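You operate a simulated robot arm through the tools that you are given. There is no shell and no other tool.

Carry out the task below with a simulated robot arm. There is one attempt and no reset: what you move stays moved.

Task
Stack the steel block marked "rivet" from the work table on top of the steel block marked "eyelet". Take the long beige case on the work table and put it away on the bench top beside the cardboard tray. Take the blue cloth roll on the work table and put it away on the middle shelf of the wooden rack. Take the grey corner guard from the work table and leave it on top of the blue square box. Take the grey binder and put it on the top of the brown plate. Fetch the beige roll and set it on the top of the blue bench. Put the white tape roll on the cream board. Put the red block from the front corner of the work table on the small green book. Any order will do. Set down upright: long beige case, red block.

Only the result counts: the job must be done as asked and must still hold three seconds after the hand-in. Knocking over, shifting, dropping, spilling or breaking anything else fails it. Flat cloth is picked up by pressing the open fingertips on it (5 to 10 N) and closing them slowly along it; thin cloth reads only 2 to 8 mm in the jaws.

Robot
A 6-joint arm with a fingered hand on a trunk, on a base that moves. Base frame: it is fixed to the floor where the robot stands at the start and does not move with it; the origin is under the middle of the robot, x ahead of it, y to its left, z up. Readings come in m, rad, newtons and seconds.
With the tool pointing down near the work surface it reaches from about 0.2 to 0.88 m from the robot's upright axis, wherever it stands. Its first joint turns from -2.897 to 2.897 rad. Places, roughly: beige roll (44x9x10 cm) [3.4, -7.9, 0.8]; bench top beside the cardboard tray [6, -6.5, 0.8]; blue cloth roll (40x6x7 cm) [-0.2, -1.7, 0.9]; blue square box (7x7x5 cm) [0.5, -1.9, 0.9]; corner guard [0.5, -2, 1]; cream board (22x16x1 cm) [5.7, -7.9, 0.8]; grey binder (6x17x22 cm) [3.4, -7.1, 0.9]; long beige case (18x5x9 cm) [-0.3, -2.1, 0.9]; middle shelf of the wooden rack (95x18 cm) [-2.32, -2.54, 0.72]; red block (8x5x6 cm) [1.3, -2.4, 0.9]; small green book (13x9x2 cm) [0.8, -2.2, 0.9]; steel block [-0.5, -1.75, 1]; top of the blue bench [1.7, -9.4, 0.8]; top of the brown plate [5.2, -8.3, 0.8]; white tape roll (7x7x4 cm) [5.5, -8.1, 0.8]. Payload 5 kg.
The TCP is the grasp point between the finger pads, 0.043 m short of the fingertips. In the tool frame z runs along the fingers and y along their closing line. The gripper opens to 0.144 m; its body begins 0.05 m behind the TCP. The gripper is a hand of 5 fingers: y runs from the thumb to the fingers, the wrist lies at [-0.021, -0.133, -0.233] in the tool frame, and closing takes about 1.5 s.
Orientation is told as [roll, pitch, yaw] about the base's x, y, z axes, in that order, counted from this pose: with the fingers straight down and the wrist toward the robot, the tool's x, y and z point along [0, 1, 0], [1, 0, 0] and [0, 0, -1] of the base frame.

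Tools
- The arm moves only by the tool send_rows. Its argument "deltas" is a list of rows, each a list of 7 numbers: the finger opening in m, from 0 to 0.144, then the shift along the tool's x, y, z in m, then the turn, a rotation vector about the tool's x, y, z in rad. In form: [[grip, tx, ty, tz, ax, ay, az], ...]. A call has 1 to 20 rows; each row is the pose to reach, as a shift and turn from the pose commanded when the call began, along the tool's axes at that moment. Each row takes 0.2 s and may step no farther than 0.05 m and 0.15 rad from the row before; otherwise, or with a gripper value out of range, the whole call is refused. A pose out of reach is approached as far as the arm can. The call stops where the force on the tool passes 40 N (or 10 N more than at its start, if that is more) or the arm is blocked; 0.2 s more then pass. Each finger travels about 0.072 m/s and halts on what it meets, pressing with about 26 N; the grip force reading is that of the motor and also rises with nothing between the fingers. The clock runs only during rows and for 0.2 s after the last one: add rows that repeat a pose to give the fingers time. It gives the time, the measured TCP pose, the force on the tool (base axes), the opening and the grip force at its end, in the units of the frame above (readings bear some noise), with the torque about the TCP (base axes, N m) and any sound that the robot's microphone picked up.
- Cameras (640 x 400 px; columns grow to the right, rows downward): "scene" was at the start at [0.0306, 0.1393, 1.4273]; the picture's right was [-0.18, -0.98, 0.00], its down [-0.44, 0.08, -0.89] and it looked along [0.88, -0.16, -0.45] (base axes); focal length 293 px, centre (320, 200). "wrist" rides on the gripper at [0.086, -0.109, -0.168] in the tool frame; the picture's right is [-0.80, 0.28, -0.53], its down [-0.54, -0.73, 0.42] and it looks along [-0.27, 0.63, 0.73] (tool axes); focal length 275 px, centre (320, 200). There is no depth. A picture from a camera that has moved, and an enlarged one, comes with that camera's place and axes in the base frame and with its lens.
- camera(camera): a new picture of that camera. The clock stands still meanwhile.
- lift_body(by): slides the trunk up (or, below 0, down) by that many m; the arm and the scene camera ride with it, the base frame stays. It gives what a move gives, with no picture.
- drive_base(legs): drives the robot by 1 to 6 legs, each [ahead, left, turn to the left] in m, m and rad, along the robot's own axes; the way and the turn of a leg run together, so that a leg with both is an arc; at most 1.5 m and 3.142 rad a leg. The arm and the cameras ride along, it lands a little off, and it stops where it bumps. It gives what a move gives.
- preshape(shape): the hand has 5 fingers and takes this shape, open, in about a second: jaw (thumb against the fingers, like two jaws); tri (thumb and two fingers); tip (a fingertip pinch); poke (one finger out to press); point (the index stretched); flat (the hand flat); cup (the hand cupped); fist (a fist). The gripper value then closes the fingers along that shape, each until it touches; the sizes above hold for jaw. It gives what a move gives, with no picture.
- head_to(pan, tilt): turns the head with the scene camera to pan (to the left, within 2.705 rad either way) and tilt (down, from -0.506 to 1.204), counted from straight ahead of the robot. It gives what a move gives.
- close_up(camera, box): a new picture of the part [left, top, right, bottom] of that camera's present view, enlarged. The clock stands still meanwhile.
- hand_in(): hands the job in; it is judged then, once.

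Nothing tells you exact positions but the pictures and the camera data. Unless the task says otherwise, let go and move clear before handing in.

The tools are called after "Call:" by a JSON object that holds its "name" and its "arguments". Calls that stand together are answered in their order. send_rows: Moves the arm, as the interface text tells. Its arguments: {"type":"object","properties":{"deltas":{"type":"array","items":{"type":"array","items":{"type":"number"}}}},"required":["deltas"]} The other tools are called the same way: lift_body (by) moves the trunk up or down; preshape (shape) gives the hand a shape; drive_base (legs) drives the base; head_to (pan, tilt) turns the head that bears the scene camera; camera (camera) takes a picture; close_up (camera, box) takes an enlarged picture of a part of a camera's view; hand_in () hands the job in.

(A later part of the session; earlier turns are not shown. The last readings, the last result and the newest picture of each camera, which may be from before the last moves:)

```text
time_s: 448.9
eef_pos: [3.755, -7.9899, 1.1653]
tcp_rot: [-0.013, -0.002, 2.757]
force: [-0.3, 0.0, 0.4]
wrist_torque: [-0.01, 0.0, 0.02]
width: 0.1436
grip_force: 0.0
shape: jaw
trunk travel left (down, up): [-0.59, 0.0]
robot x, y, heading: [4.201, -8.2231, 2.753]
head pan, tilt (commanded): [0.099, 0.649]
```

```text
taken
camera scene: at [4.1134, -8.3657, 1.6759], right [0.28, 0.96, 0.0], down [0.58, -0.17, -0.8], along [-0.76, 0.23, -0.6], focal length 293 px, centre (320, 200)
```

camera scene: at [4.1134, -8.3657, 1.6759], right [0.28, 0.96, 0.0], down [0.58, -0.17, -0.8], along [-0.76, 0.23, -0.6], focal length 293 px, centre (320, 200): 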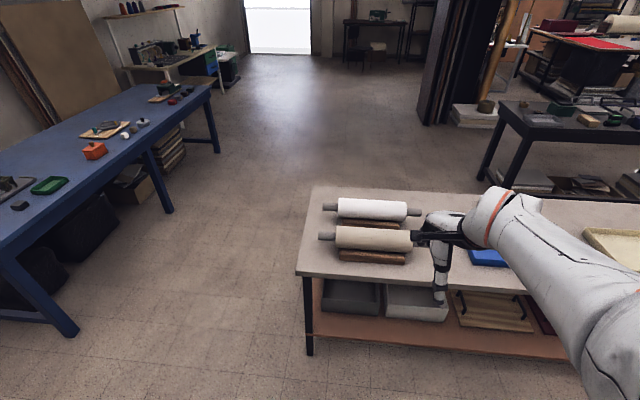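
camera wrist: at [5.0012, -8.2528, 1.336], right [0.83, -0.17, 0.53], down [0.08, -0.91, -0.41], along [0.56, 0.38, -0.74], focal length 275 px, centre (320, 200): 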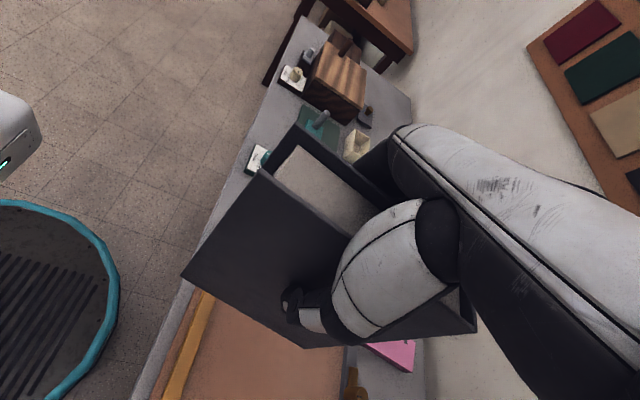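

Call:
{"name": "close_up", "arguments": {"camera": "scene", "box": [300, 180, 460, 280]}}

Call:
{"name": "close_up", "arguments": {"camera": "scene", "box": [0, 70, 230, 230]}}

Call:
{"name": "camera", "arguments": {"camera": "wrist"}}

```text
4.00 times, centred on (380, 230) of scene
camera zoom: at [4.1134, -8.3657, 1.6759], right [0.28, 0.96, 0.0], down [0.58, -0.17, -0.8], along [-0.76, 0.23, -0.6], focal length 1173 px, centre (80, 80)
```

zoom: 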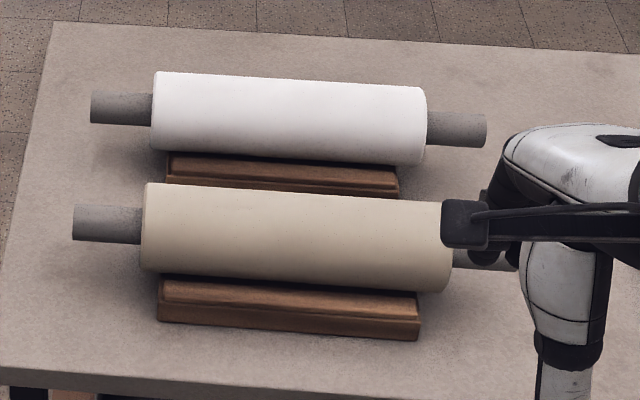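

```text
2.50 times, centred on (115, 150) of scene
camera zoom: at [4.1134, -8.3657, 1.6759], right [0.28, 0.96, 0.0], down [0.58, -0.17, -0.8], along [-0.76, 0.23, -0.6], focal length 733 px, centre (832, 325)
```

zoom: 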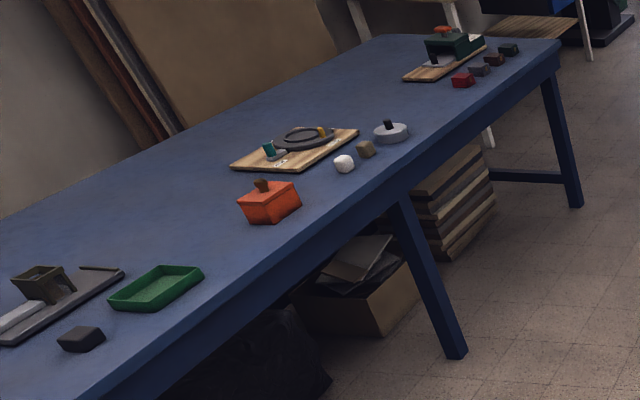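

```text
taken
camera wrist: at [3.8217, -8.1116, 1.3313], right [0.03, 0.84, 0.54], down [0.88, 0.24, -0.42], along [-0.48, 0.49, -0.73], focal length 275 px, centre (320, 200)
```

wrist: 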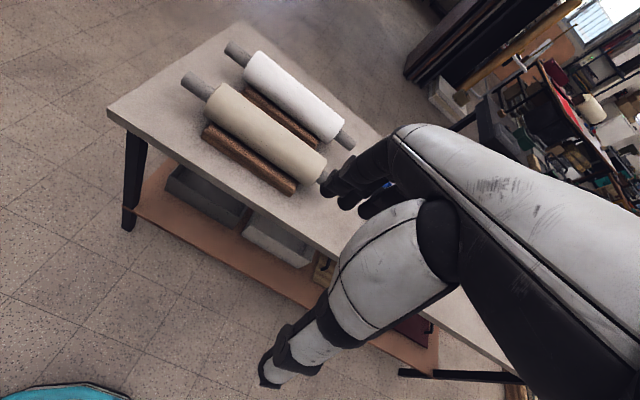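

Call:
{"name": "close_up", "arguments": {"camera": "wrist", "box": [160, 30, 360, 210]}}

```text
2.22 times, centred on (260, 120) of wrist
camera zoom: at [3.8217, -8.1116, 1.3313], right [0.03, 0.84, 0.54], down [0.88, 0.24, -0.42], along [-0.48, 0.49, -0.73], focal length 612 px, centre (453, 378)
```

zoom: 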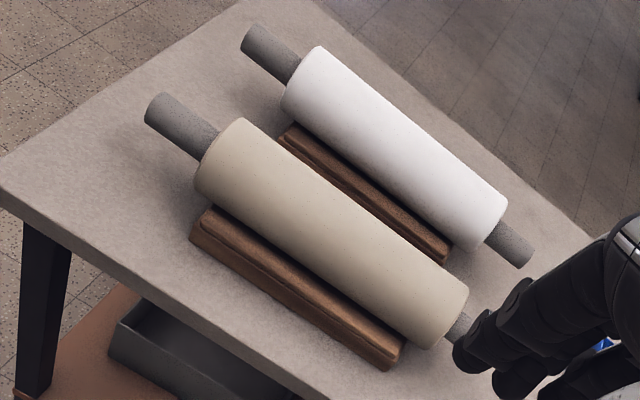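

The beige roll's axis is at z ≈ 0.84, centre ≈ (3.369, -7.919), parallel to the table edge, with ~10 cm gap to the white roll. Moving 0.33 m closer.

Call:
{"name": "drive_base", "arguments": {"legs": [[0.33, 0, 0.008]]}}

Call:
{"name": "camera", "arguments": {"camera": "scene"}}

Call:
{"name": "camera", "arguments": {"camera": "wrist"}}

```text
time_s: 451.1
eef_pos: [3.4421, -7.8684, 1.1645]
tcp_rot: [-0.011, -0.002, 2.765]
force: [-0.6, -0.5, 0.8]
wrist_torque: [-0.01, -0.02, -0.02]
width: 0.1437
grip_force: 0.1
shape: jaw
trunk travel left (down, up): [-0.59, 0.0]
robot x, y, heading: [3.8885, -8.0945, 2.768]
head pan, tilt (commanded): [0.099, 0.649]
```

```text
taken
camera scene: at [3.8042, -8.2416, 1.6759], right [0.27, 0.96, 0.0], down [0.58, -0.17, -0.8], along [-0.77, 0.22, -0.6], focal length 293 px, centre (320, 200)
```

scene: 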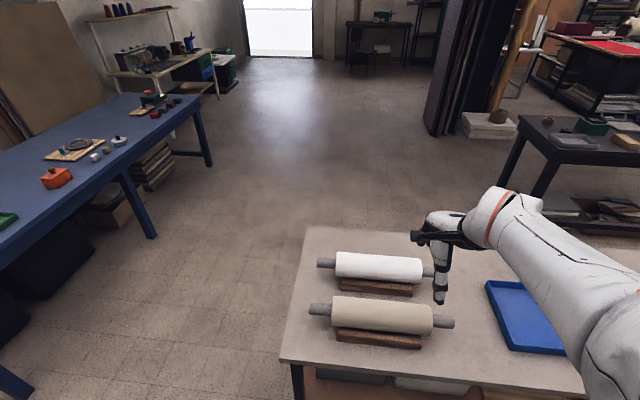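

```text
taken
camera wrist: at [3.5103, -7.9902, 1.3311], right [0.03, 0.84, 0.54], down [0.88, 0.24, -0.42], along [-0.48, 0.49, -0.73], focal length 275 px, centre (320, 200)
```

wrist: 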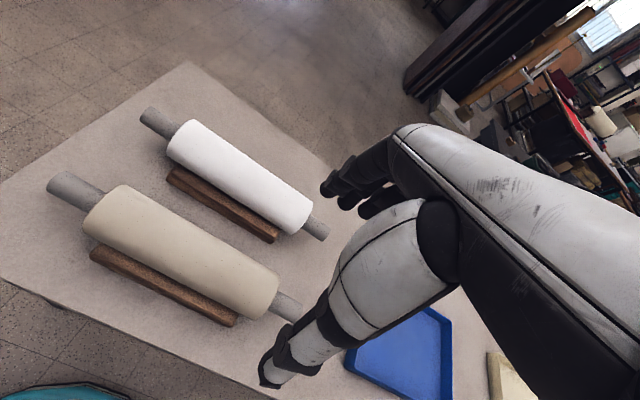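

Call:
{"name": "send_rows", "arguments": {"deltas": [[0.144, 0.0158, 0.0101, 0.033, 0, 0, 0], [0.144, 0.0315, 0.0203, 0.066, 0, 0, 0], [0.144, 0.0473, 0.0304, 0.099, 0, 0, 0], [0.144, 0.063, 0.0406, 0.132, 0, 0, 0], [0.144, 0.0788, 0.0507, 0.1645, 0, 0, 0], [0.144, 0.0788, 0.0507, 0.1645, 0, 0, 0]]}}

Call:
{"name": "camera", "arguments": {"camera": "wrist"}}

Call:
{"name": "close_up", "arguments": {"camera": "scene", "box": [290, 220, 482, 360]}}

```text
time_s: 452.6
eef_pos: [3.3667, -7.9235, 0.9998]
tcp_rot: [-0.011, 0.0, 2.769]
force: [0.2, 0.0, 0.3]
wrist_torque: [0.01, -0.03, -0.01]
width: 0.1437
grip_force: 0.1
shape: jaw
out of reach, approached as far as the arm can: row 5
trunk travel left (down, up): [-0.59, 0.0]
robot x, y, heading: [3.8867, -8.0967, 2.761]
head pan, tilt (commanded): [0.099, 0.649]
```

```text
taken
camera wrist: at [3.4353, -8.0444, 1.166], right [0.02, 0.84, 0.54], down [0.88, 0.24, -0.42], along [-0.48, 0.49, -0.73], focal length 275 px, centre (320, 200)
```

wrist: 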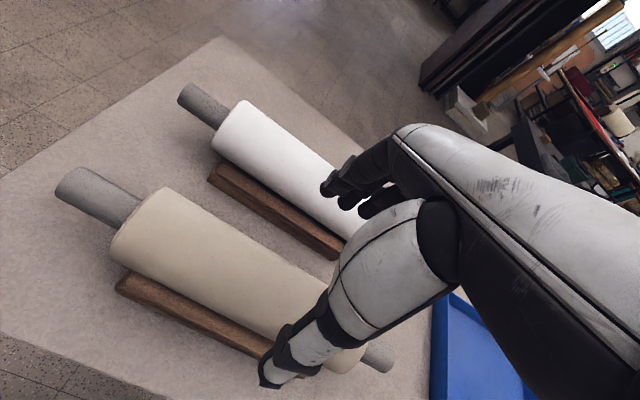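

```text
2.86 times, centred on (386, 290) of scene
camera zoom: at [3.8044, -8.2419, 1.6759], right [0.27, 0.96, 0.0], down [0.58, -0.17, -0.8], along [-0.77, 0.22, -0.6], focal length 838 px, centre (131, -57)
```

zoom: 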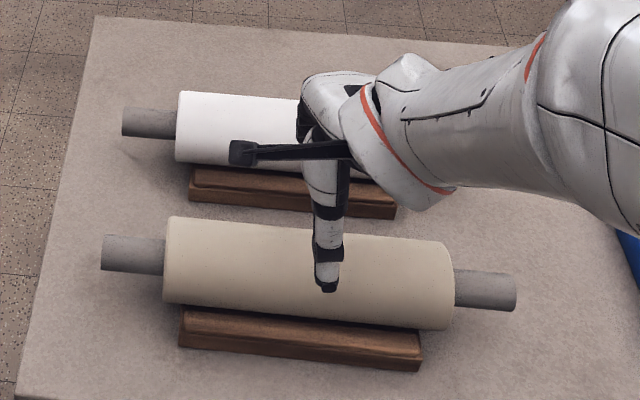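

The hand is centred over the roll. I'll descend by lowering the trunk: first 0.10 m.

Call:
{"name": "lift_body", "arguments": {"by": -0.1}}

Call:
{"name": "close_up", "arguments": {"camera": "scene", "box": [290, 200, 482, 340]}}

Call:
{"name": "camera", "arguments": {"camera": "wrist"}}

```text
time_s: 453.9
eef_pos: [3.3673, -7.9234, 0.8999]
tcp_rot: [-0.012, -0.001, 2.767]
force: [-0.4, -0.8, 0.0]
wrist_torque: [-0.01, 0.01, 0.03]
width: 0.1438
grip_force: 0.0
shape: jaw
trunk travel left (down, up): [-0.49, 0.1]
robot x, y, heading: [3.8871, -8.0965, 2.765]
head pan, tilt (commanded): [0.099, 0.649]
```

```text
2.86 times, centred on (386, 270) of scene
camera zoom: at [3.8048, -8.2418, 1.5759], right [0.27, 0.96, 0.0], down [0.58, -0.17, -0.8], along [-0.77, 0.22, -0.6], focal length 838 px, centre (131, 0)
```

zoom: 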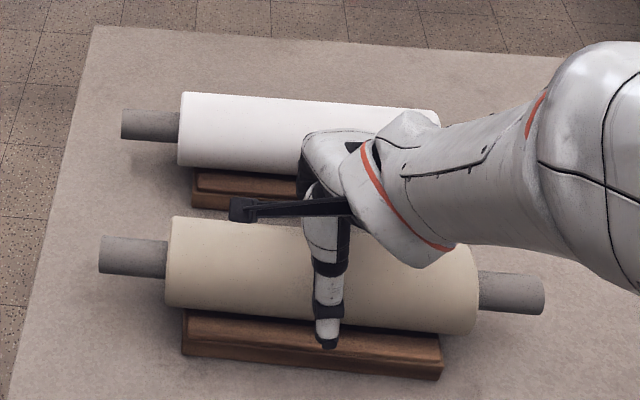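

```text
taken
camera wrist: at [3.4355, -8.0442, 1.0667], right [0.03, 0.84, 0.54], down [0.88, 0.24, -0.42], along [-0.48, 0.49, -0.73], focal length 275 px, centre (320, 200)
```

wrist: 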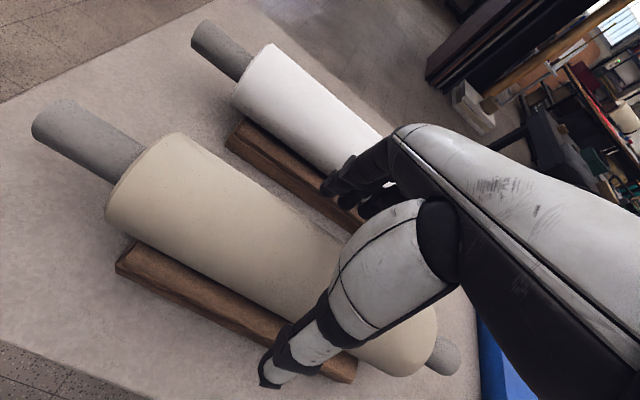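

Call:
{"name": "lift_body", "arguments": {"by": -0.042}}

Call:
{"name": "close_up", "arguments": {"camera": "scene", "box": [290, 200, 482, 340]}}

Call:
{"name": "camera", "arguments": {"camera": "wrist"}}

```text
time_s: 454.7
eef_pos: [3.3673, -7.9237, 0.8593]
tcp_rot: [-0.012, -0.001, 2.764]
force: [0.5, 0.0, 1.6]
wrist_torque: [-0.02, -0.03, 0.0]
width: 0.1438
grip_force: 0.0
shape: jaw
trunk travel left (down, up): [-0.448, 0.142]
robot x, y, heading: [3.8862, -8.0947, 2.768]
head pan, tilt (commanded): [0.099, 0.649]
```

```text
2.86 times, centred on (386, 270) of scene
camera zoom: at [3.8049, -8.2419, 1.5339], right [0.27, 0.96, 0.0], down [0.58, -0.17, -0.8], along [-0.77, 0.22, -0.6], focal length 838 px, centre (131, 0)
```

zoom: 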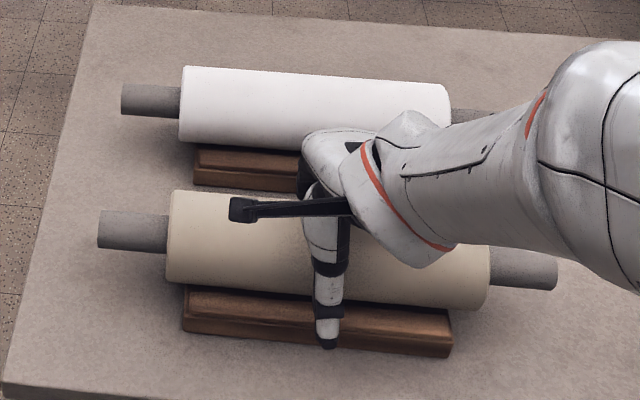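

```text
taken
camera wrist: at [3.4355, -8.0442, 1.0246], right [0.03, 0.84, 0.54], down [0.88, 0.24, -0.42], along [-0.48, 0.49, -0.73], focal length 275 px, centre (320, 200)
```

wrist: 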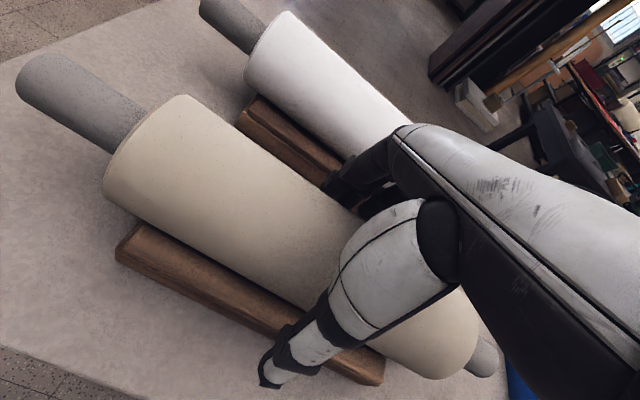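

Thumb and fingers straddle the roll at its middle. Closing slowly.

Call:
{"name": "send_rows", "arguments": {"deltas": [[0.13, 0, 0, 0, 0, 0, 0], [0.12, 0, 0, 0, 0, 0, 0], [0.11, 0, 0, 0, 0, 0, 0], [0.1, 0, 0, 0, 0, 0, 0], [0.09, 0, 0, 0, 0, 0, 0], [0.08, 0, 0, 0, 0, 0, 0], [0.07, 0, 0, 0, 0, 0, 0], [0.05, 0, 0, 0, 0, 0, 0], [0.03, 0, 0, 0, 0, 0, 0], [0.0, 0, 0, 0, 0, 0, 0], [0.0, 0, 0, 0, 0, 0, 0]]}}

Call:
{"name": "close_up", "arguments": {"camera": "scene", "box": [290, 200, 482, 340]}}

```text
time_s: 457.1
eef_pos: [3.3681, -7.9234, 0.8582]
tcp_rot: [-0.01, 0.001, 2.765]
force: [1.3, 0.4, -0.1]
wrist_torque: [0.01, -0.05, 0.13]
width: 0.0829
grip_force: 26.3
shape: jaw
trunk travel left (down, up): [-0.448, 0.142]
robot x, y, heading: [3.8906, -8.0967, 2.762]
head pan, tilt (commanded): [0.099, 0.649]
```

```text
2.86 times, centred on (386, 270) of scene
camera zoom: at [3.8046, -8.2418, 1.5339], right [0.27, 0.96, 0.0], down [0.58, -0.17, -0.8], along [-0.77, 0.22, -0.6], focal length 838 px, centre (131, 0)
```

zoom: 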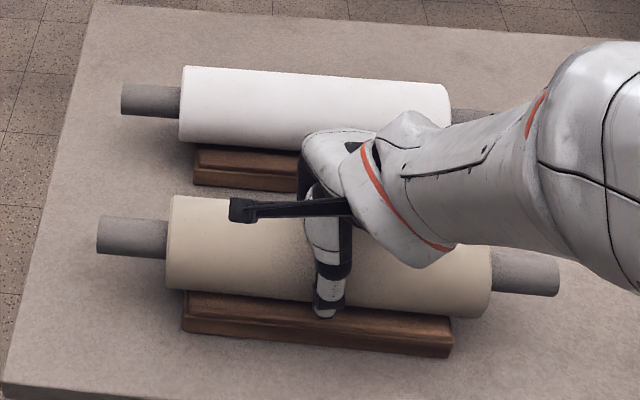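

Gripped (83 mm, 26 N); the wooden cradle stayed put. Lifting with the trunk 0.12 m.

Call:
{"name": "lift_body", "arguments": {"by": 0.12}}

Call:
{"name": "camera", "arguments": {"camera": "scene"}}

Call:
{"name": "camera", "arguments": {"camera": "wrist"}}

```text
time_s: 458.6
eef_pos: [3.3668, -7.9238, 0.9782]
tcp_rot: [-0.01, 0.0, 2.767]
force: [0.3, 0.6, -11.0]
wrist_torque: [0.03, 0.02, -0.03]
width: 0.0826
grip_force: 25.8
shape: jaw
trunk travel left (down, up): [-0.568, 0.022]
robot x, y, heading: [3.8921, -8.0977, 2.766]
head pan, tilt (commanded): [0.099, 0.649]
```

```text
taken
camera scene: at [3.8039, -8.2416, 1.6538], right [0.27, 0.96, 0.0], down [0.58, -0.17, -0.8], along [-0.77, 0.22, -0.61], focal length 293 px, centre (320, 200)
```

scene: 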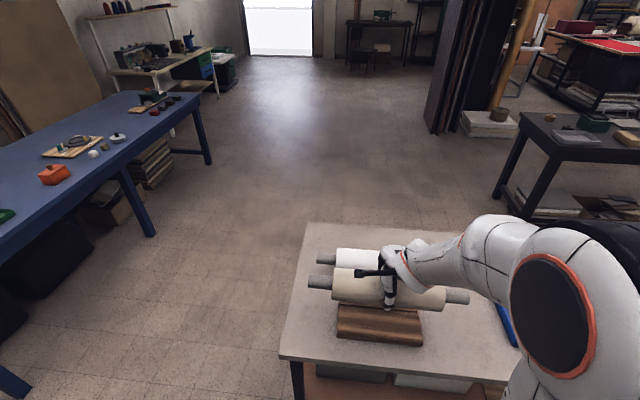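

```text
taken
camera wrist: at [3.435, -8.0441, 1.1441], right [0.03, 0.84, 0.54], down [0.88, 0.24, -0.42], along [-0.48, 0.49, -0.73], focal length 275 px, centre (320, 200)
```

wrist: 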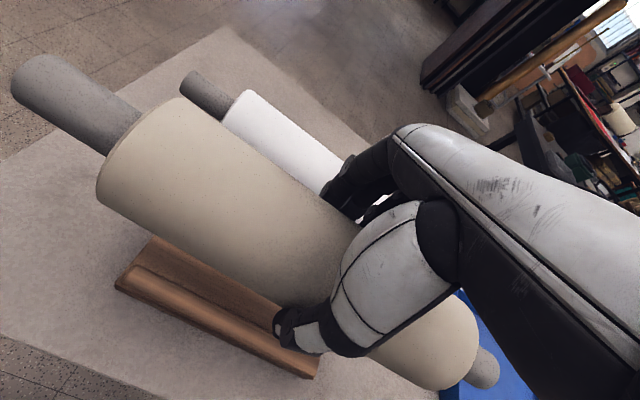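

The roll is free of its cradle (≈1.1 kg, level). Raising it a little more with the arm.

Call:
{"name": "send_rows", "arguments": {"deltas": [[0.0, 0, 0, -0.02, 0, 0, 0], [0.0, 0, 0, -0.045, 0, 0, 0], [0.0, 0, 0, -0.07, 0, 0, 0], [0.0, 0, 0, -0.095, 0, 0, 0], [0.0, 0, 0, -0.115, 0, 0, 0], [0.0, 0, 0, -0.12, 0, 0, 0], [0.0, 0, 0, -0.12, 0, 0, 0]]}}

Call:
{"name": "head_to", "arguments": {"pan": 0.7, "tilt": 0.55}}

Call:
{"name": "camera", "arguments": {"camera": "scene"}}

```text
time_s: 460.2
eef_pos: [3.3682, -7.9228, 1.0986]
tcp_rot: [-0.011, -0.002, 2.768]
force: [0.1, -0.2, -9.9]
wrist_torque: [0.03, 0.04, -0.01]
width: 0.0827
grip_force: 25.8
shape: jaw
trunk travel left (down, up): [-0.568, 0.022]
robot x, y, heading: [3.8897, -8.0956, 2.764]
head pan, tilt (commanded): [0.099, 0.649]
```

```text
time_s: 461.2
eef_pos: [3.3684, -7.9246, 1.0986]
tcp_rot: [-0.012, 0.002, 2.765]
force: [0.1, -0.1, -11.4]
wrist_torque: [0.02, -0.01, -0.02]
width: 0.0826
grip_force: 25.9
shape: jaw
trunk travel left (down, up): [-0.568, 0.022]
robot x, y, heading: [3.8918, -8.0976, 2.77]
head pan, tilt (commanded): [0.7, 0.55]
```

```text
taken
camera scene: at [3.8023, -8.2938, 1.6626], right [-0.32, 0.95, 0.0], down [0.5, 0.16, -0.85], along [-0.81, -0.27, -0.52], focal length 293 px, centre (320, 200)
```

scene: 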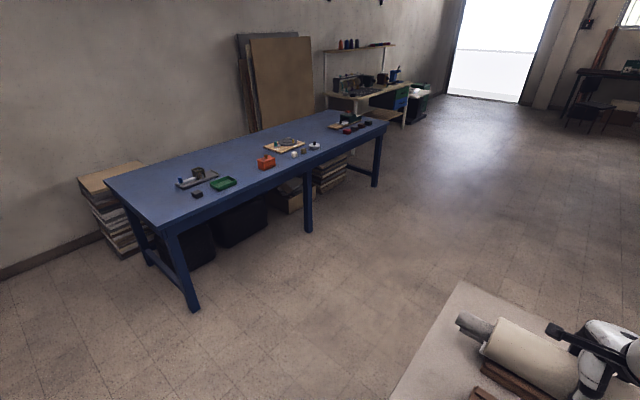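

The blue bench (front edge ~1.6 m to my left) is partly occupied. I'll zoom to find a free area for the 44 cm roll.

Call:
{"name": "close_up", "arguments": {"camera": "scene", "box": [90, 100, 410, 240]}}

Call:
{"name": "close_up", "arguments": {"camera": "scene", "box": [240, 100, 400, 180]}}

```text
2.00 times, centred on (250, 170) of scene
camera zoom: at [3.8023, -8.2938, 1.6626], right [-0.32, 0.95, 0.0], down [0.5, 0.16, -0.85], along [-0.81, -0.27, -0.52], focal length 587 px, centre (460, 260)
```

zoom: 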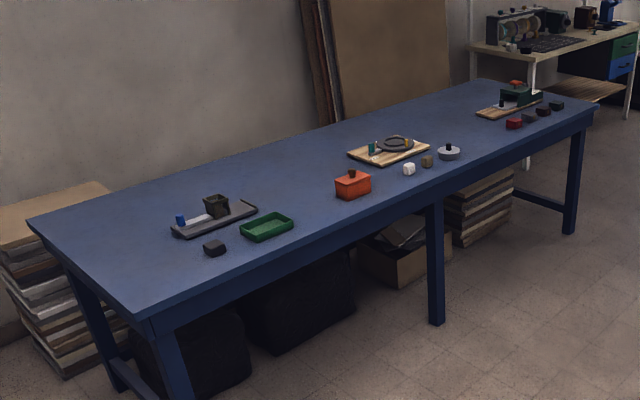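

```text
4.00 times, centred on (320, 140) of scene
camera zoom: at [3.8023, -8.2938, 1.6626], right [-0.32, 0.95, 0.0], down [0.5, 0.16, -0.85], along [-0.81, -0.27, -0.52], focal length 1173 px, centre (320, 440)
```

zoom: 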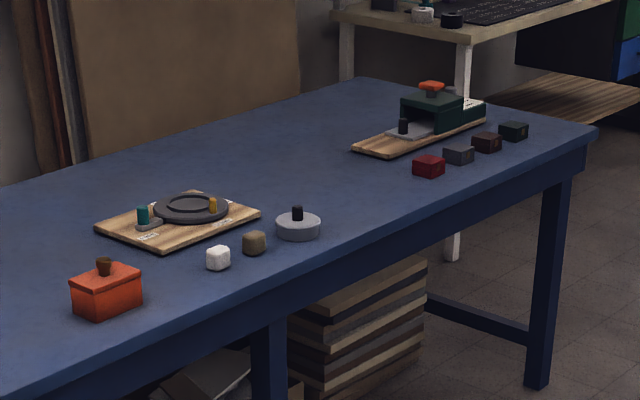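

The best free patch on the blue bench is right of the grey round item: along-bench width ~0.38 m and full depth, so the roll should lie front-to-back there. I'll sidestep toward the bench, then turn to face it.

Call:
{"name": "drive_base", "arguments": {"legs": [[0, 0.94, 0], [0, 0, 1.56]]}}

Call:
{"name": "head_to", "arguments": {"pan": -0.6, "tilt": 0.6}}

Call:
{"name": "camera", "arguments": {"camera": "scene"}}

```text
time_s: 470.1
eef_pos: [3.3779, -9.5141, 1.0985]
tcp_rot: [-0.011, 0.0, -1.913]
force: [-0.9, -0.9, -12.0]
wrist_torque: [-0.02, 0.0, 0.0]
width: 0.0824
grip_force: 26.1
shape: jaw
trunk travel left (down, up): [-0.568, 0.022]
robot x, y, heading: [3.5361, -8.9912, -1.916]
head pan, tilt (commanded): [0.7, 0.55]
```

```text
time_s: 471.6
eef_pos: [3.3776, -9.5144, 1.099]
tcp_rot: [-0.011, -0.001, -1.915]
force: [-0.6, -0.4, -11.4]
wrist_torque: [-0.01, 0.01, -0.01]
width: 0.0823
grip_force: 25.6
shape: jaw
trunk travel left (down, up): [-0.568, 0.022]
robot x, y, heading: [3.5318, -8.989, -1.92]
head pan, tilt (commanded): [-0.6, 0.6]
```

```text
taken
camera scene: at [3.6317, -9.037, 1.6582], right [-0.59, 0.81, 0.0], down [0.46, 0.33, -0.82], along [-0.67, -0.48, -0.57], focal length 293 px, centre (320, 200)
```

scene: 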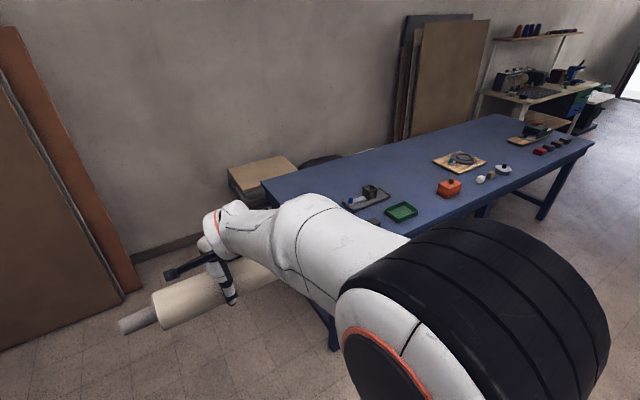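

Call:
{"name": "drive_base", "arguments": {"legs": [[0, 0, -0.037], [0, -1.0, 0], [0, -0.98, 0]]}}

Call:
{"name": "head_to", "arguments": {"pan": 0.1, "tilt": 0.6}}

Call:
{"name": "camera", "arguments": {"camera": "scene"}}

```text
time_s: 481.8
eef_pos: [1.5481, -8.8279, 1.0981]
tcp_rot: [-0.009, -0.001, -1.898]
force: [-0.4, 0.9, -10.8]
wrist_torque: [-0.01, 0.03, 0.0]
width: 0.0821
grip_force: 26.1
shape: jaw
trunk travel left (down, up): [-0.568, 0.022]
robot x, y, heading: [1.6931, -8.3, -1.9]
head pan, tilt (commanded): [-0.6, 0.6]
```

```text
time_s: 482.9
eef_pos: [1.5481, -8.8276, 1.0984]
tcp_rot: [-0.011, 0.0, -1.899]
force: [-0.6, -0.2, -9.8]
wrist_torque: [-0.03, -0.01, -0.01]
width: 0.0824
grip_force: 26.0
shape: jaw
trunk travel left (down, up): [-0.568, 0.022]
robot x, y, heading: [1.6961, -8.3004, -1.902]
head pan, tilt (commanded): [0.099, 0.6]
```

```text
taken
camera scene: at [1.8437, -8.3791, 1.6581], right [-0.97, 0.23, 0.0], down [0.13, 0.55, -0.82], along [-0.19, -0.8, -0.57], focal length 293 px, centre (320, 200)
```

scene: 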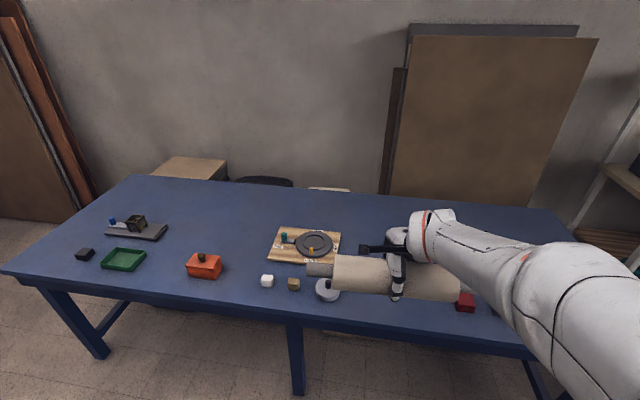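

Free patch confirmed between the grey round item and the red block (≈0.38 m wide). I'll extend a little and rotate the roll by ~87° so it lies front-to-back.

Call:
{"name": "send_rows", "arguments": {"deltas": [[0.0, 0, 0.03, 0, 0, 0, 0], [0.0, 0, 0.06, 0, 0, 0, 0], [0.0, 0, 0.09, 0, 0, 0, -0.06], [0.0, 0, 0.1, 0, 0, 0, -0.18], [0.0, 0, 0.1, 0, 0, 0, -0.3], [0.0, 0, 0.1, 0, 0, 0, -0.42], [0.0, 0, 0.1, 0, 0, 0, -0.54], [0.0, 0, 0.1, 0, 0, 0, -0.66], [0.0, 0, 0.1, 0, 0, 0, -0.78], [0.0, 0, 0.1, 0, 0, 0, -0.9], [0.0, 0, 0.1, 0, 0, 0, -1.02], [0.0, 0, 0.1, 0, 0, 0, -1.14], [0.0, 0, 0.1, 0, 0, 0, -1.26], [0.0, 0, 0.1, 0, 0, 0, -1.38], [0.0, 0, 0.1, 0, 0, 0, -1.5], [0.0, 0, 0.1, 0, 0, 0, -1.516], [0.0, 0, 0.1, 0, 0, 0, -1.516]]}}

Call:
{"name": "camera", "arguments": {"camera": "scene"}}

Call:
{"name": "camera", "arguments": {"camera": "wrist"}}

```text
time_s: 486.4
eef_pos: [1.516, -8.9211, 1.0986]
tcp_rot: [0.0, 0.01, -0.383]
force: [0.3, 0.9, -10.6]
wrist_torque: [-0.06, -0.04, 0.02]
width: 0.0822
grip_force: 25.8
shape: jaw
trunk travel left (down, up): [-0.568, 0.022]
robot x, y, heading: [1.6962, -8.2979, -1.899]
head pan, tilt (commanded): [0.099, 0.6]
```

```text
taken
camera scene: at [1.8436, -8.3793, 1.6581], right [-0.97, 0.23, 0.0], down [0.13, 0.55, -0.82], along [-0.19, -0.8, -0.57], focal length 293 px, centre (320, 200)
```

scene: 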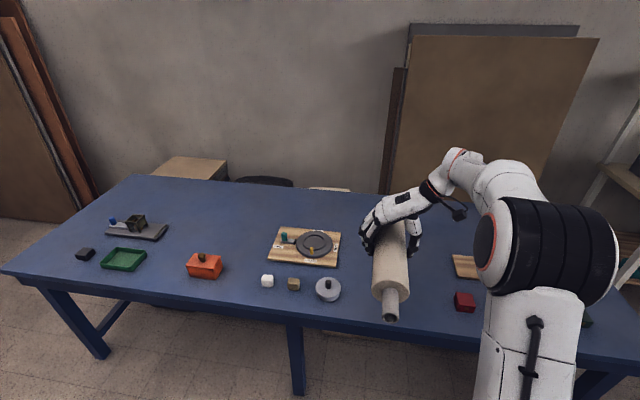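

```text
taken
camera wrist: at [1.448, -8.8019, 1.2665], right [-0.03, -0.85, 0.53], down [-0.88, -0.23, -0.41], along [0.47, -0.48, -0.74], focal length 275 px, centre (320, 200)
```

wrist: 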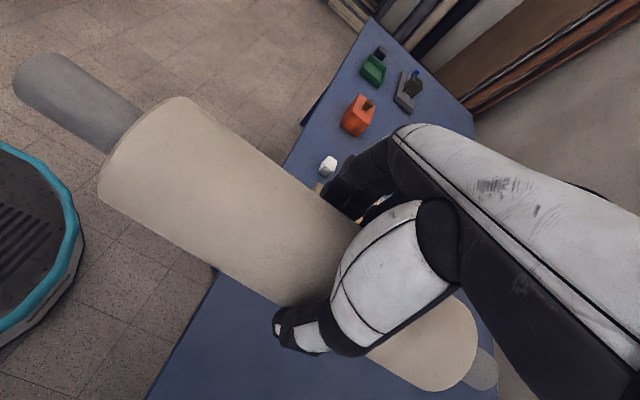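

Rotated fine. Now driving 0.2 m closer to the bench.

Call:
{"name": "drive_base", "arguments": {"legs": [[0.2, 0, -0.03]]}}

Call:
{"name": "camera", "arguments": {"camera": "scene"}}

Call:
{"name": "close_up", "arguments": {"camera": "scene", "box": [280, 180, 520, 360]}}

```text
time_s: 488.0
eef_pos: [1.4307, -9.1007, 1.0977]
tcp_rot: [0.0, 0.011, -0.413]
force: [-0.6, -0.4, -12.1]
wrist_torque: [-0.01, -0.02, 0.01]
width: 0.0821
grip_force: 26.1
shape: jaw
trunk travel left (down, up): [-0.568, 0.022]
robot x, y, heading: [1.6288, -8.4845, -1.931]
head pan, tilt (commanded): [0.099, 0.6]
```

```text
taken
camera scene: at [1.7748, -8.5684, 1.6581], right [-0.97, 0.26, 0.0], down [0.15, 0.55, -0.82], along [-0.21, -0.8, -0.57], focal length 293 px, centre (320, 200)
```

scene: 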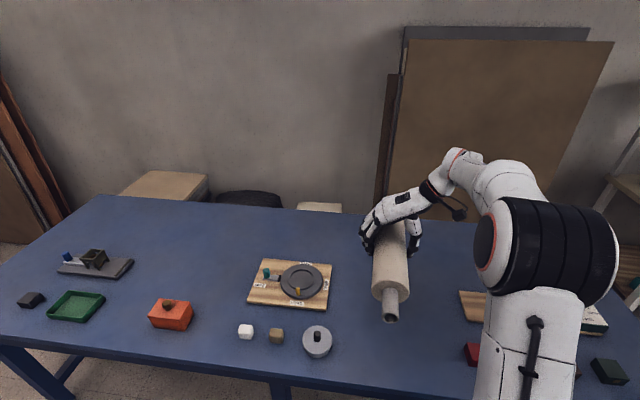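

```text
2.22 times, centred on (400, 270) of scene
camera zoom: at [1.7748, -8.5684, 1.6581], right [-0.97, 0.26, 0.0], down [0.15, 0.55, -0.82], along [-0.21, -0.8, -0.57], focal length 652 px, centre (142, 44)
```

zoom: 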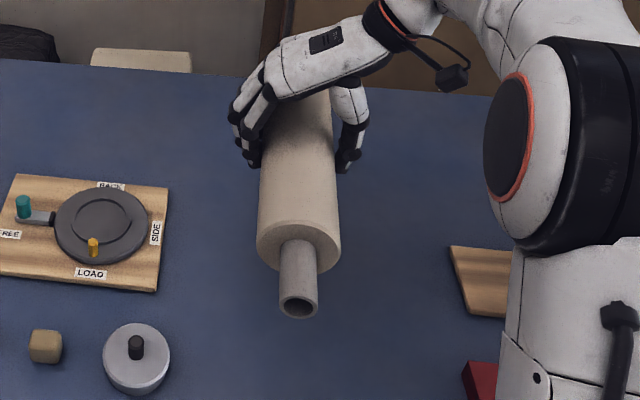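

Target for the roll: centre at about (1.3585, -9.137), with ~0.15 m clear on each side. Moving there and lowering part way.

Call:
{"name": "send_rows", "arguments": {"deltas": [[0.0, -0.031, -0.026, 0.01, 0, 0, -0.015], [0.0, -0.0621, -0.0516, 0.02, 0, 0, -0.029], [0.0, -0.0621, -0.0516, 0.055, 0, 0, -0.029], [0.0, -0.0621, -0.0516, 0.09, 0, 0, -0.029], [0.0, -0.0621, -0.0516, 0.125, 0, 0, -0.029], [0.0, -0.0621, -0.0516, 0.16, 0, 0, -0.029], [0.0, -0.0621, -0.0516, 0.19, 0, 0, -0.029], [0.0, -0.0621, -0.0516, 0.19, 0, 0, -0.029]]}}

Call:
{"name": "camera", "arguments": {"camera": "scene"}}

Call:
{"name": "close_up", "arguments": {"camera": "scene", "box": [280, 180, 520, 360]}}

```text
time_s: 489.8
eef_pos: [1.3569, -9.1363, 0.905]
tcp_rot: [0.0, 0.013, -0.381]
force: [-0.7, -0.7, -11.2]
wrist_torque: [-0.01, -0.01, 0.02]
width: 0.0825
grip_force: 25.6
shape: jaw
trunk travel left (down, up): [-0.568, 0.022]
robot x, y, heading: [1.6304, -8.4831, -1.926]
head pan, tilt (commanded): [0.099, 0.6]
```

```text
taken
camera scene: at [1.775, -8.5677, 1.6582], right [-0.97, 0.26, 0.0], down [0.15, 0.55, -0.82], along [-0.21, -0.8, -0.57], focal length 293 px, centre (320, 200)
```

scene: 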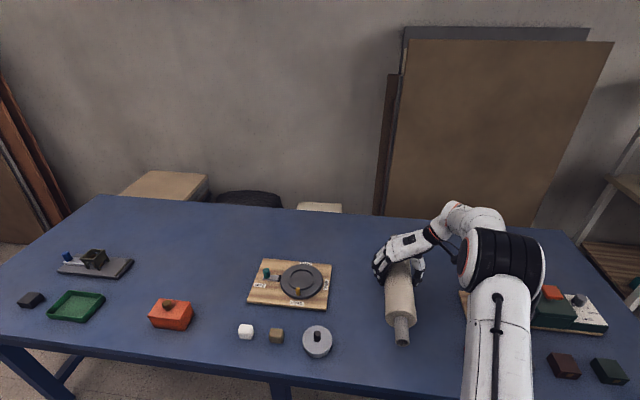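

```text
2.22 times, centred on (400, 270) of scene
camera zoom: at [1.775, -8.5677, 1.6582], right [-0.97, 0.26, 0.0], down [0.15, 0.55, -0.82], along [-0.21, -0.8, -0.57], focal length 652 px, centre (142, 44)
```

zoom: 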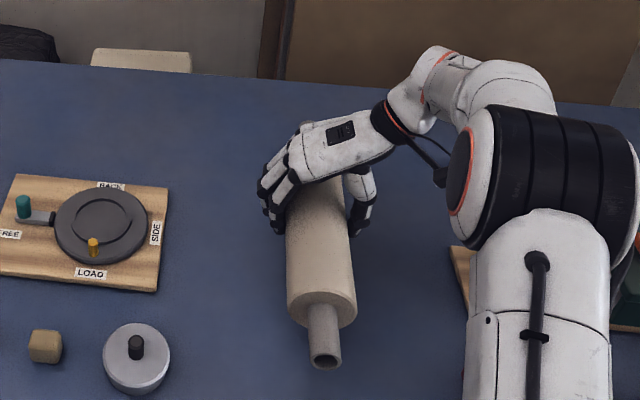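

Call:
{"name": "send_rows", "arguments": {"deltas": [[0.0, 0, 0, 0.015, 0, 0, 0], [0.0, 0, 0, 0.028, 0, 0, 0], [0.0, 0, 0, 0.033, 0, 0, 0], [0.0, 0, 0, 0.033, 0, 0, 0]]}}

Call:
{"name": "send_rows", "arguments": {"deltas": [[0.0, 0, 0, 0.002, 0, 0, 0], [0.0, 0, 0, 0.004, 0, 0, 0], [0.0, 0, 0, 0.004, 0, 0, 0]]}}

Call:
{"name": "send_rows", "arguments": {"deltas": [[0.0, 0, 0, 0.002, 0, 0, 0], [0.0, 0, 0, 0.004, 0, 0, 0], [0.0, 0, 0, 0.004, 0, 0, 0]]}}

```text
time_s: 490.8
eef_pos: [1.3555, -9.1364, 0.8742]
tcp_rot: [0.0, 0.011, -0.383]
force: [0.1, -0.3, -11.1]
wrist_torque: [0.0, -0.01, 0.0]
width: 0.0825
grip_force: 26.4
shape: jaw
trunk travel left (down, up): [-0.568, 0.022]
robot x, y, heading: [1.6292, -8.4828, -1.933]
head pan, tilt (commanded): [0.099, 0.6]
```

```text
time_s: 491.6
eef_pos: [1.3554, -9.1362, 0.8715]
tcp_rot: [0.0, 0.012, -0.382]
force: [0.1, -0.5, -10.8]
wrist_torque: [-0.06, -0.03, 0.03]
width: 0.0823
grip_force: 26.5
shape: jaw
trunk travel left (down, up): [-0.568, 0.022]
robot x, y, heading: [1.6294, -8.482, -1.929]
head pan, tilt (commanded): [0.099, 0.6]
```

```text
time_s: 492.4
eef_pos: [1.3557, -9.1366, 0.8674]
tcp_rot: [0.001, 0.011, -0.381]
force: [0.2, 0.2, -10.8]
wrist_torque: [-0.02, 0.0, 0.0]
width: 0.0828
grip_force: 26.0
shape: jaw
trunk travel left (down, up): [-0.568, 0.022]
robot x, y, heading: [1.6292, -8.4802, -1.932]
head pan, tilt (commanded): [0.099, 0.6]
```

Call:
{"name": "send_rows", "arguments": {"deltas": [[0.0, 0, 0, 0.002, 0, 0, 0], [0.0, 0, 0, 0.004, 0, 0, 0], [0.0, 0, 0, 0.004, 0, 0, 0]]}}

Call:
{"name": "send_rows", "arguments": {"deltas": [[0.0, 0, 0, 0.002, 0, 0, 0], [0.0, 0, 0, 0.004, 0, 0, 0], [0.0, 0, 0, 0.004, 0, 0, 0]]}}

Call:
{"name": "send_rows", "arguments": {"deltas": [[0.0, 0, 0, 0.002, 0, 0, 0], [0.0, 0, 0, 0.003, 0, 0, 0], [0.0, 0, 0, 0.003, 0, 0, 0]]}}

```text
time_s: 493.2
eef_pos: [1.3545, -9.1357, 0.8628]
tcp_rot: [0.001, 0.01, -0.382]
force: [0.5, 0.5, -10.6]
wrist_torque: [-0.02, 0.03, 0.0]
width: 0.0825
grip_force: 25.8
shape: jaw
trunk travel left (down, up): [-0.568, 0.022]
robot x, y, heading: [1.6288, -8.4805, -1.929]
head pan, tilt (commanded): [0.099, 0.6]
```

```text
time_s: 494.0
eef_pos: [1.3551, -9.1366, 0.86]
tcp_rot: [-0.001, 0.011, -0.382]
force: [0.5, -0.2, -11.0]
wrist_torque: [-0.05, -0.04, 0.0]
width: 0.0825
grip_force: 26.1
shape: jaw
trunk travel left (down, up): [-0.568, 0.022]
robot x, y, heading: [1.631, -8.4835, -1.928]
head pan, tilt (commanded): [0.099, 0.6]
```

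```text
time_s: 494.8
eef_pos: [1.3563, -9.1349, 0.8563]
tcp_rot: [-0.001, 0.012, -0.383]
force: [-0.3, 0.7, -10.2]
wrist_torque: [0.0, 0.02, 0.0]
width: 0.0824
grip_force: 25.2
shape: jaw
trunk travel left (down, up): [-0.568, 0.022]
robot x, y, heading: [1.633, -8.4819, -1.933]
head pan, tilt (commanded): [0.099, 0.6]
```

Call:
{"name": "send_rows", "arguments": {"deltas": [[0.0, 0, 0, 0.0015, 0, 0, 0], [0.0, 0, 0, 0.003, 0, 0, 0], [0.0, 0, 0, 0.003, 0, 0, 0]]}}

Call:
{"name": "send_rows", "arguments": {"deltas": [[0.0, 0, 0, 0.0015, 0, 0, 0], [0.0, 0, 0, 0.003, 0, 0, 0], [0.0, 0, 0, 0.003, 0, 0, 0]]}}

Call:
{"name": "send_rows", "arguments": {"deltas": [[0.0, 0, 0, 0.0015, 0, 0, 0], [0.0, 0, 0, 0.003, 0, 0, 0], [0.0, 0, 0, 0.003, 0, 0, 0]]}}

```text
time_s: 495.6
eef_pos: [1.3563, -9.1356, 0.8529]
tcp_rot: [-0.001, 0.013, -0.383]
force: [-0.7, 0.8, -11.3]
wrist_torque: [-0.01, -0.02, 0.01]
width: 0.0823
grip_force: 25.7
shape: jaw
trunk travel left (down, up): [-0.568, 0.022]
robot x, y, heading: [1.6284, -8.4813, -1.928]
head pan, tilt (commanded): [0.099, 0.6]
```

```text
time_s: 496.4
eef_pos: [1.3566, -9.1358, 0.8488]
tcp_rot: [0.001, 0.012, -0.382]
force: [-0.5, -0.9, -11.3]
wrist_torque: [-0.04, 0.0, 0.02]
width: 0.0825
grip_force: 25.6
shape: jaw
trunk travel left (down, up): [-0.568, 0.022]
robot x, y, heading: [1.6291, -8.4848, -1.93]
head pan, tilt (commanded): [0.099, 0.6]
```

```text
time_s: 497.2
eef_pos: [1.3576, -9.1357, 0.8468]
tcp_rot: [0.001, 0.011, -0.383]
force: [-0.1, -1.5, -11.0]
wrist_torque: [-0.01, 0.01, 0.0]
width: 0.0824
grip_force: 26.0
shape: jaw
trunk travel left (down, up): [-0.568, 0.022]
robot x, y, heading: [1.63, -8.4827, -1.927]
head pan, tilt (commanded): [0.099, 0.6]
```

Call:
{"name": "close_up", "arguments": {"camera": "scene", "box": [340, 220, 468, 360]}}

Call:
{"name": "send_rows", "arguments": {"deltas": [[0.0, 0, 0, 0.0015, 0, 0, 0], [0.0, 0, 0, 0.003, 0, 0, 0], [0.0, 0, 0, 0.003, 0, 0, 0]]}}

Call:
{"name": "send_rows", "arguments": {"deltas": [[0.0, 0, 0, 0.0015, 0, 0, 0], [0.0, 0, 0, 0.003, 0, 0, 0], [0.0, 0, 0, 0.003, 0, 0, 0]]}}

```text
2.86 times, centred on (404, 290) of scene
camera zoom: at [1.7751, -8.5677, 1.6582], right [-0.97, 0.26, 0.0], down [0.15, 0.55, -0.82], along [-0.21, -0.8, -0.57], focal length 838 px, centre (80, -57)
```

zoom: 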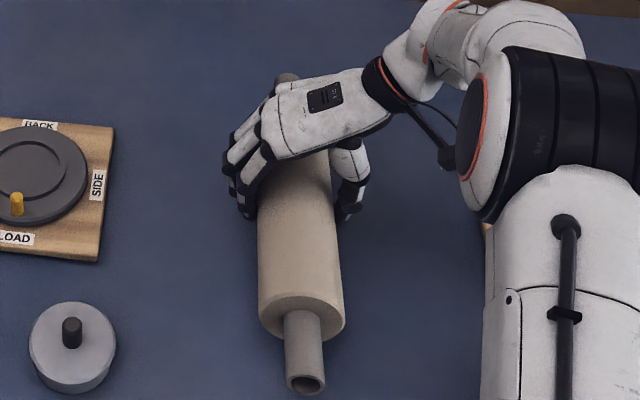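

```text
time_s: 498.0
eef_pos: [1.3558, -9.1354, 0.8444]
tcp_rot: [-0.001, 0.012, -0.382]
force: [-1.2, -0.3, -11.4]
wrist_torque: [-0.03, -0.02, -0.01]
width: 0.0824
grip_force: 25.7
shape: jaw
trunk travel left (down, up): [-0.568, 0.022]
robot x, y, heading: [1.6298, -8.4845, -1.935]
head pan, tilt (commanded): [0.099, 0.6]
```

```text
time_s: 498.8
eef_pos: [1.3568, -9.1348, 0.8418]
tcp_rot: [0.0, 0.01, -0.383]
force: [0.4, 0.2, -10.8]
wrist_torque: [-0.01, -0.02, 0.01]
width: 0.0823
grip_force: 26.0
shape: jaw
trunk travel left (down, up): [-0.568, 0.022]
robot x, y, heading: [1.6301, -8.484, -1.927]
head pan, tilt (commanded): [0.099, 0.6]
```

Call:
{"name": "send_rows", "arguments": {"deltas": [[0.0, 0, 0, 0.0015, 0, 0, 0], [0.0, 0, 0, 0.003, 0, 0, 0], [0.0, 0, 0, 0.003, 0, 0, 0]]}}

Call:
{"name": "send_rows", "arguments": {"deltas": [[0.0, 0, 0, 0.0015, 0, 0, 0], [0.0, 0, 0, 0.003, 0, 0, 0], [0.0, 0, 0, 0.003, 0, 0, 0]]}}

Call:
{"name": "send_rows", "arguments": {"deltas": [[0.0, 0, 0, 0.0015, 0, 0, 0], [0.0, 0, 0, 0.003, 0, 0, 0], [0.0, 0, 0, 0.003, 0, 0, 0]]}}

```text
time_s: 499.6
eef_pos: [1.3566, -9.136, 0.8382]
tcp_rot: [-0.002, 0.011, -0.381]
force: [-0.6, -0.5, -10.3]
wrist_torque: [-0.04, -0.02, -0.01]
width: 0.0825
grip_force: 26.1
shape: jaw
trunk travel left (down, up): [-0.568, 0.022]
robot x, y, heading: [1.6288, -8.4826, -1.931]
head pan, tilt (commanded): [0.099, 0.6]
```

```text
time_s: 500.4
eef_pos: [1.3562, -9.1355, 0.8348]
tcp_rot: [0.0, 0.01, -0.382]
force: [0.5, -0.5, -11.7]
wrist_torque: [0.02, -0.03, 0.05]
width: 0.0823
grip_force: 26.0
shape: jaw
trunk travel left (down, up): [-0.568, 0.022]
robot x, y, heading: [1.6288, -8.4866, -1.933]
head pan, tilt (commanded): [0.099, 0.6]
```

```text
time_s: 501.2
eef_pos: [1.3554, -9.1357, 0.8321]
tcp_rot: [0.0, 0.011, -0.382]
force: [-0.1, -0.4, -10.4]
wrist_torque: [-0.01, 0.0, 0.02]
width: 0.0827
grip_force: 25.7
shape: jaw
trunk travel left (down, up): [-0.568, 0.022]
robot x, y, heading: [1.6279, -8.4813, -1.932]
head pan, tilt (commanded): [0.099, 0.6]
```

Call:
{"name": "send_rows", "arguments": {"deltas": [[0.0, 0, 0, 0.0015, 0, 0, 0], [0.0, 0, 0, 0.003, 0, 0, 0], [0.0, 0, 0, 0.003, 0, 0, 0]]}}

Call:
{"name": "send_rows", "arguments": {"deltas": [[0.0, 0, 0, 0.0015, 0, 0, 0], [0.0, 0, 0, 0.003, 0, 0, 0], [0.0, 0, 0, 0.003, 0, 0, 0]]}}

Call:
{"name": "send_rows", "arguments": {"deltas": [[0.0, 0, 0, 0.0015, 0, 0, 0], [0.0, 0, 0, 0.003, 0, 0, 0], [0.0, 0, 0, 0.003, 0, 0, 0]]}}

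Call:
{"name": "close_up", "arguments": {"camera": "scene", "box": [340, 220, 468, 360]}}

```text
time_s: 502.0
eef_pos: [1.3567, -9.1367, 0.8288]
tcp_rot: [0.002, 0.012, -0.383]
force: [-0.4, -0.4, -11.0]
wrist_torque: [-0.12, -0.01, -0.01]
width: 0.0824
grip_force: 25.8
shape: jaw
trunk travel left (down, up): [-0.568, 0.022]
robot x, y, heading: [1.6306, -8.4817, -1.922]
head pan, tilt (commanded): [0.099, 0.6]
```

```text
time_s: 502.8
eef_pos: [1.3557, -9.1355, 0.8268]
tcp_rot: [0.0, 0.01, -0.385]
force: [-0.5, -0.5, 3.5]
wrist_torque: [-0.24, -0.01, 0.0]
width: 0.0822
grip_force: 25.8
shape: jaw
trunk travel left (down, up): [-0.568, 0.022]
robot x, y, heading: [1.6323, -8.4809, -1.933]
head pan, tilt (commanded): [0.099, 0.6]
```

```text
time_s: 503.6
eef_pos: [1.3554, -9.1364, 0.8272]
tcp_rot: [-0.003, 0.011, -0.382]
force: [-0.8, 0.8, 18.9]
wrist_torque: [-0.2, 0.09, 0.11]
width: 0.0822
grip_force: 25.9
shape: jaw
trunk travel left (down, up): [-0.568, 0.022]
robot x, y, heading: [1.6286, -8.4787, -1.933]
head pan, tilt (commanded): [0.099, 0.6]
```

```text
2.86 times, centred on (404, 290) of scene
camera zoom: at [1.7761, -8.5652, 1.6584], right [-0.97, 0.26, 0.0], down [0.14, 0.55, -0.83], along [-0.21, -0.8, -0.56], focal length 838 px, centre (80, -57)
```

zoom: 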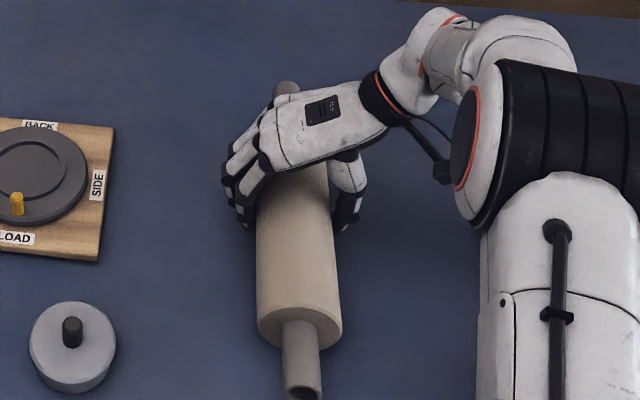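

The roll is on the bench (contact 3.5→19 N). Easing up, then opening in tiny steps so it can't roll.

Call:
{"name": "send_rows", "arguments": {"deltas": [[0.0, 0, 0, -0.002, 0, 0, 0], [0.0, 0, 0, -0.003, 0, 0, 0], [0.0, 0, 0, -0.003, 0, 0, 0]]}}

Call:
{"name": "send_rows", "arguments": {"deltas": [[0.082, 0, 0, 0, 0, 0, 0], [0.084, 0, 0, 0, 0, 0, 0], [0.086, 0, 0, 0, 0, 0, 0], [0.087, 0, 0, 0, 0, 0, 0], [0.088, 0, 0, 0, 0, 0, 0], [0.089, 0, 0, 0, 0, 0, 0], [0.09, 0, 0, 0, 0, 0, 0], [0.09, 0, 0, 0, 0, 0, 0], [0.09, 0, 0, 0, 0, 0, 0]]}}

Call:
{"name": "close_up", "arguments": {"camera": "scene", "box": [340, 220, 468, 360]}}

```text
time_s: 504.4
eef_pos: [1.3577, -9.1351, 0.8262]
tcp_rot: [0.0, 0.013, -0.382]
force: [-3.3, -4.9, 5.4]
wrist_torque: [-0.24, 0.17, -0.06]
width: 0.082
grip_force: 25.8
shape: jaw
trunk travel left (down, up): [-0.568, 0.022]
robot x, y, heading: [1.6286, -8.4823, -1.925]
head pan, tilt (commanded): [0.099, 0.6]
```

```text
time_s: 506.4
eef_pos: [1.3546, -9.1339, 0.8281]
tcp_rot: [-0.001, 0.011, -0.384]
force: [-0.5, 0.5, 0.1]
wrist_torque: [0.04, 0.01, -0.05]
width: 0.09
grip_force: 0.1
shape: jaw
trunk travel left (down, up): [-0.568, 0.022]
robot x, y, heading: [1.6333, -8.4822, -1.933]
head pan, tilt (commanded): [0.099, 0.6]
```

```text
2.86 times, centred on (404, 290) of scene
camera zoom: at [1.7754, -8.5668, 1.6582], right [-0.97, 0.26, 0.0], down [0.14, 0.55, -0.83], along [-0.21, -0.8, -0.57], focal length 838 px, centre (80, -57)
```

zoom: 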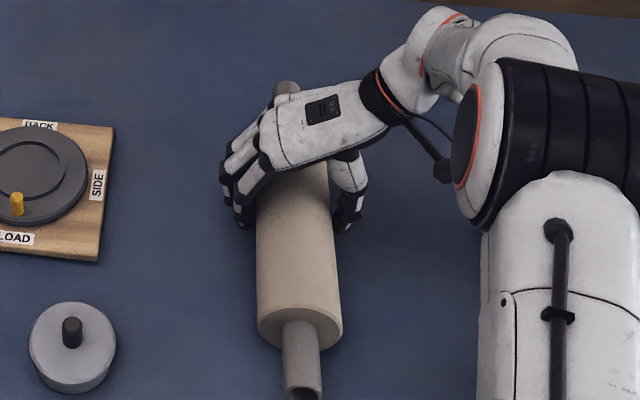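

Released with ~4 mm gap per side and it's staying put. Opening a bit more and waiting to see if it rolls.

Call:
{"name": "send_rows", "arguments": {"deltas": [[0.093, 0, 0, 0, 0, 0, 0], [0.096, 0, 0, 0, 0, 0, 0], [0.1, 0, 0, 0, 0, 0, 0], [0.105, 0, 0, 0, 0, 0, 0], [0.11, 0, 0, 0, 0, 0, 0], [0.115, 0, 0, 0, 0, 0, 0], [0.12, 0, 0, 0, 0, 0, 0], [0.12, 0, 0, 0, 0, 0, 0], [0.12, 0, 0, 0, 0, 0, 0], [0.12, 0, 0, 0, 0, 0, 0], [0.12, 0, 0, 0, 0, 0, 0], [0.12, 0, 0, 0, 0, 0, 0]]}}

Call:
{"name": "close_up", "arguments": {"camera": "scene", "box": [340, 220, 468, 360]}}

Call:
{"name": "camera", "arguments": {"camera": "wrist"}}

```text
time_s: 509.0
eef_pos: [1.3563, -9.1355, 0.8271]
tcp_rot: [0.0, 0.009, -0.383]
force: [0.2, 0.5, 1.6]
wrist_torque: [0.05, 0.04, -0.01]
width: 0.1197
grip_force: 0.1
shape: jaw
trunk travel left (down, up): [-0.568, 0.022]
robot x, y, heading: [1.6299, -8.4863, -1.937]
head pan, tilt (commanded): [0.099, 0.6]
```

```text
2.86 times, centred on (404, 290) of scene
camera zoom: at [1.7754, -8.5668, 1.6582], right [-0.97, 0.26, 0.0], down [0.14, 0.55, -0.83], along [-0.21, -0.8, -0.57], focal length 838 px, centre (80, -57)
```

zoom: 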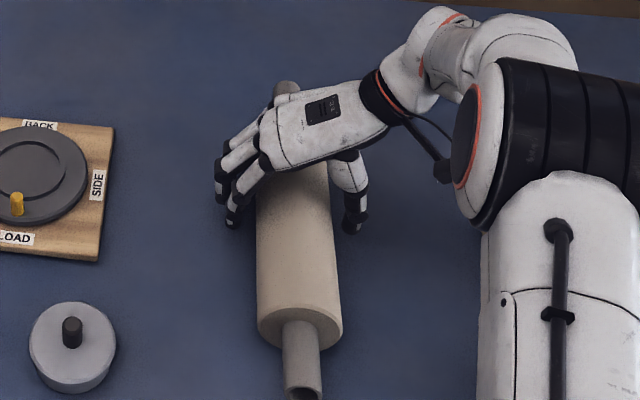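

```text
taken
camera wrist: at [1.2891, -9.0152, 0.996], right [-0.03, -0.85, 0.53], down [-0.88, -0.23, -0.41], along [0.47, -0.48, -0.74], focal length 275 px, centre (320, 200)
```

wrist: 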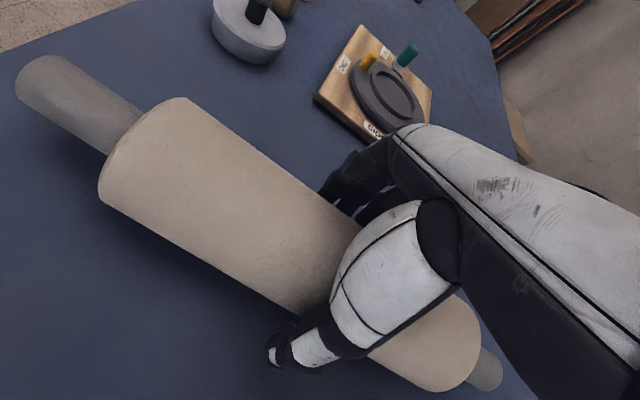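

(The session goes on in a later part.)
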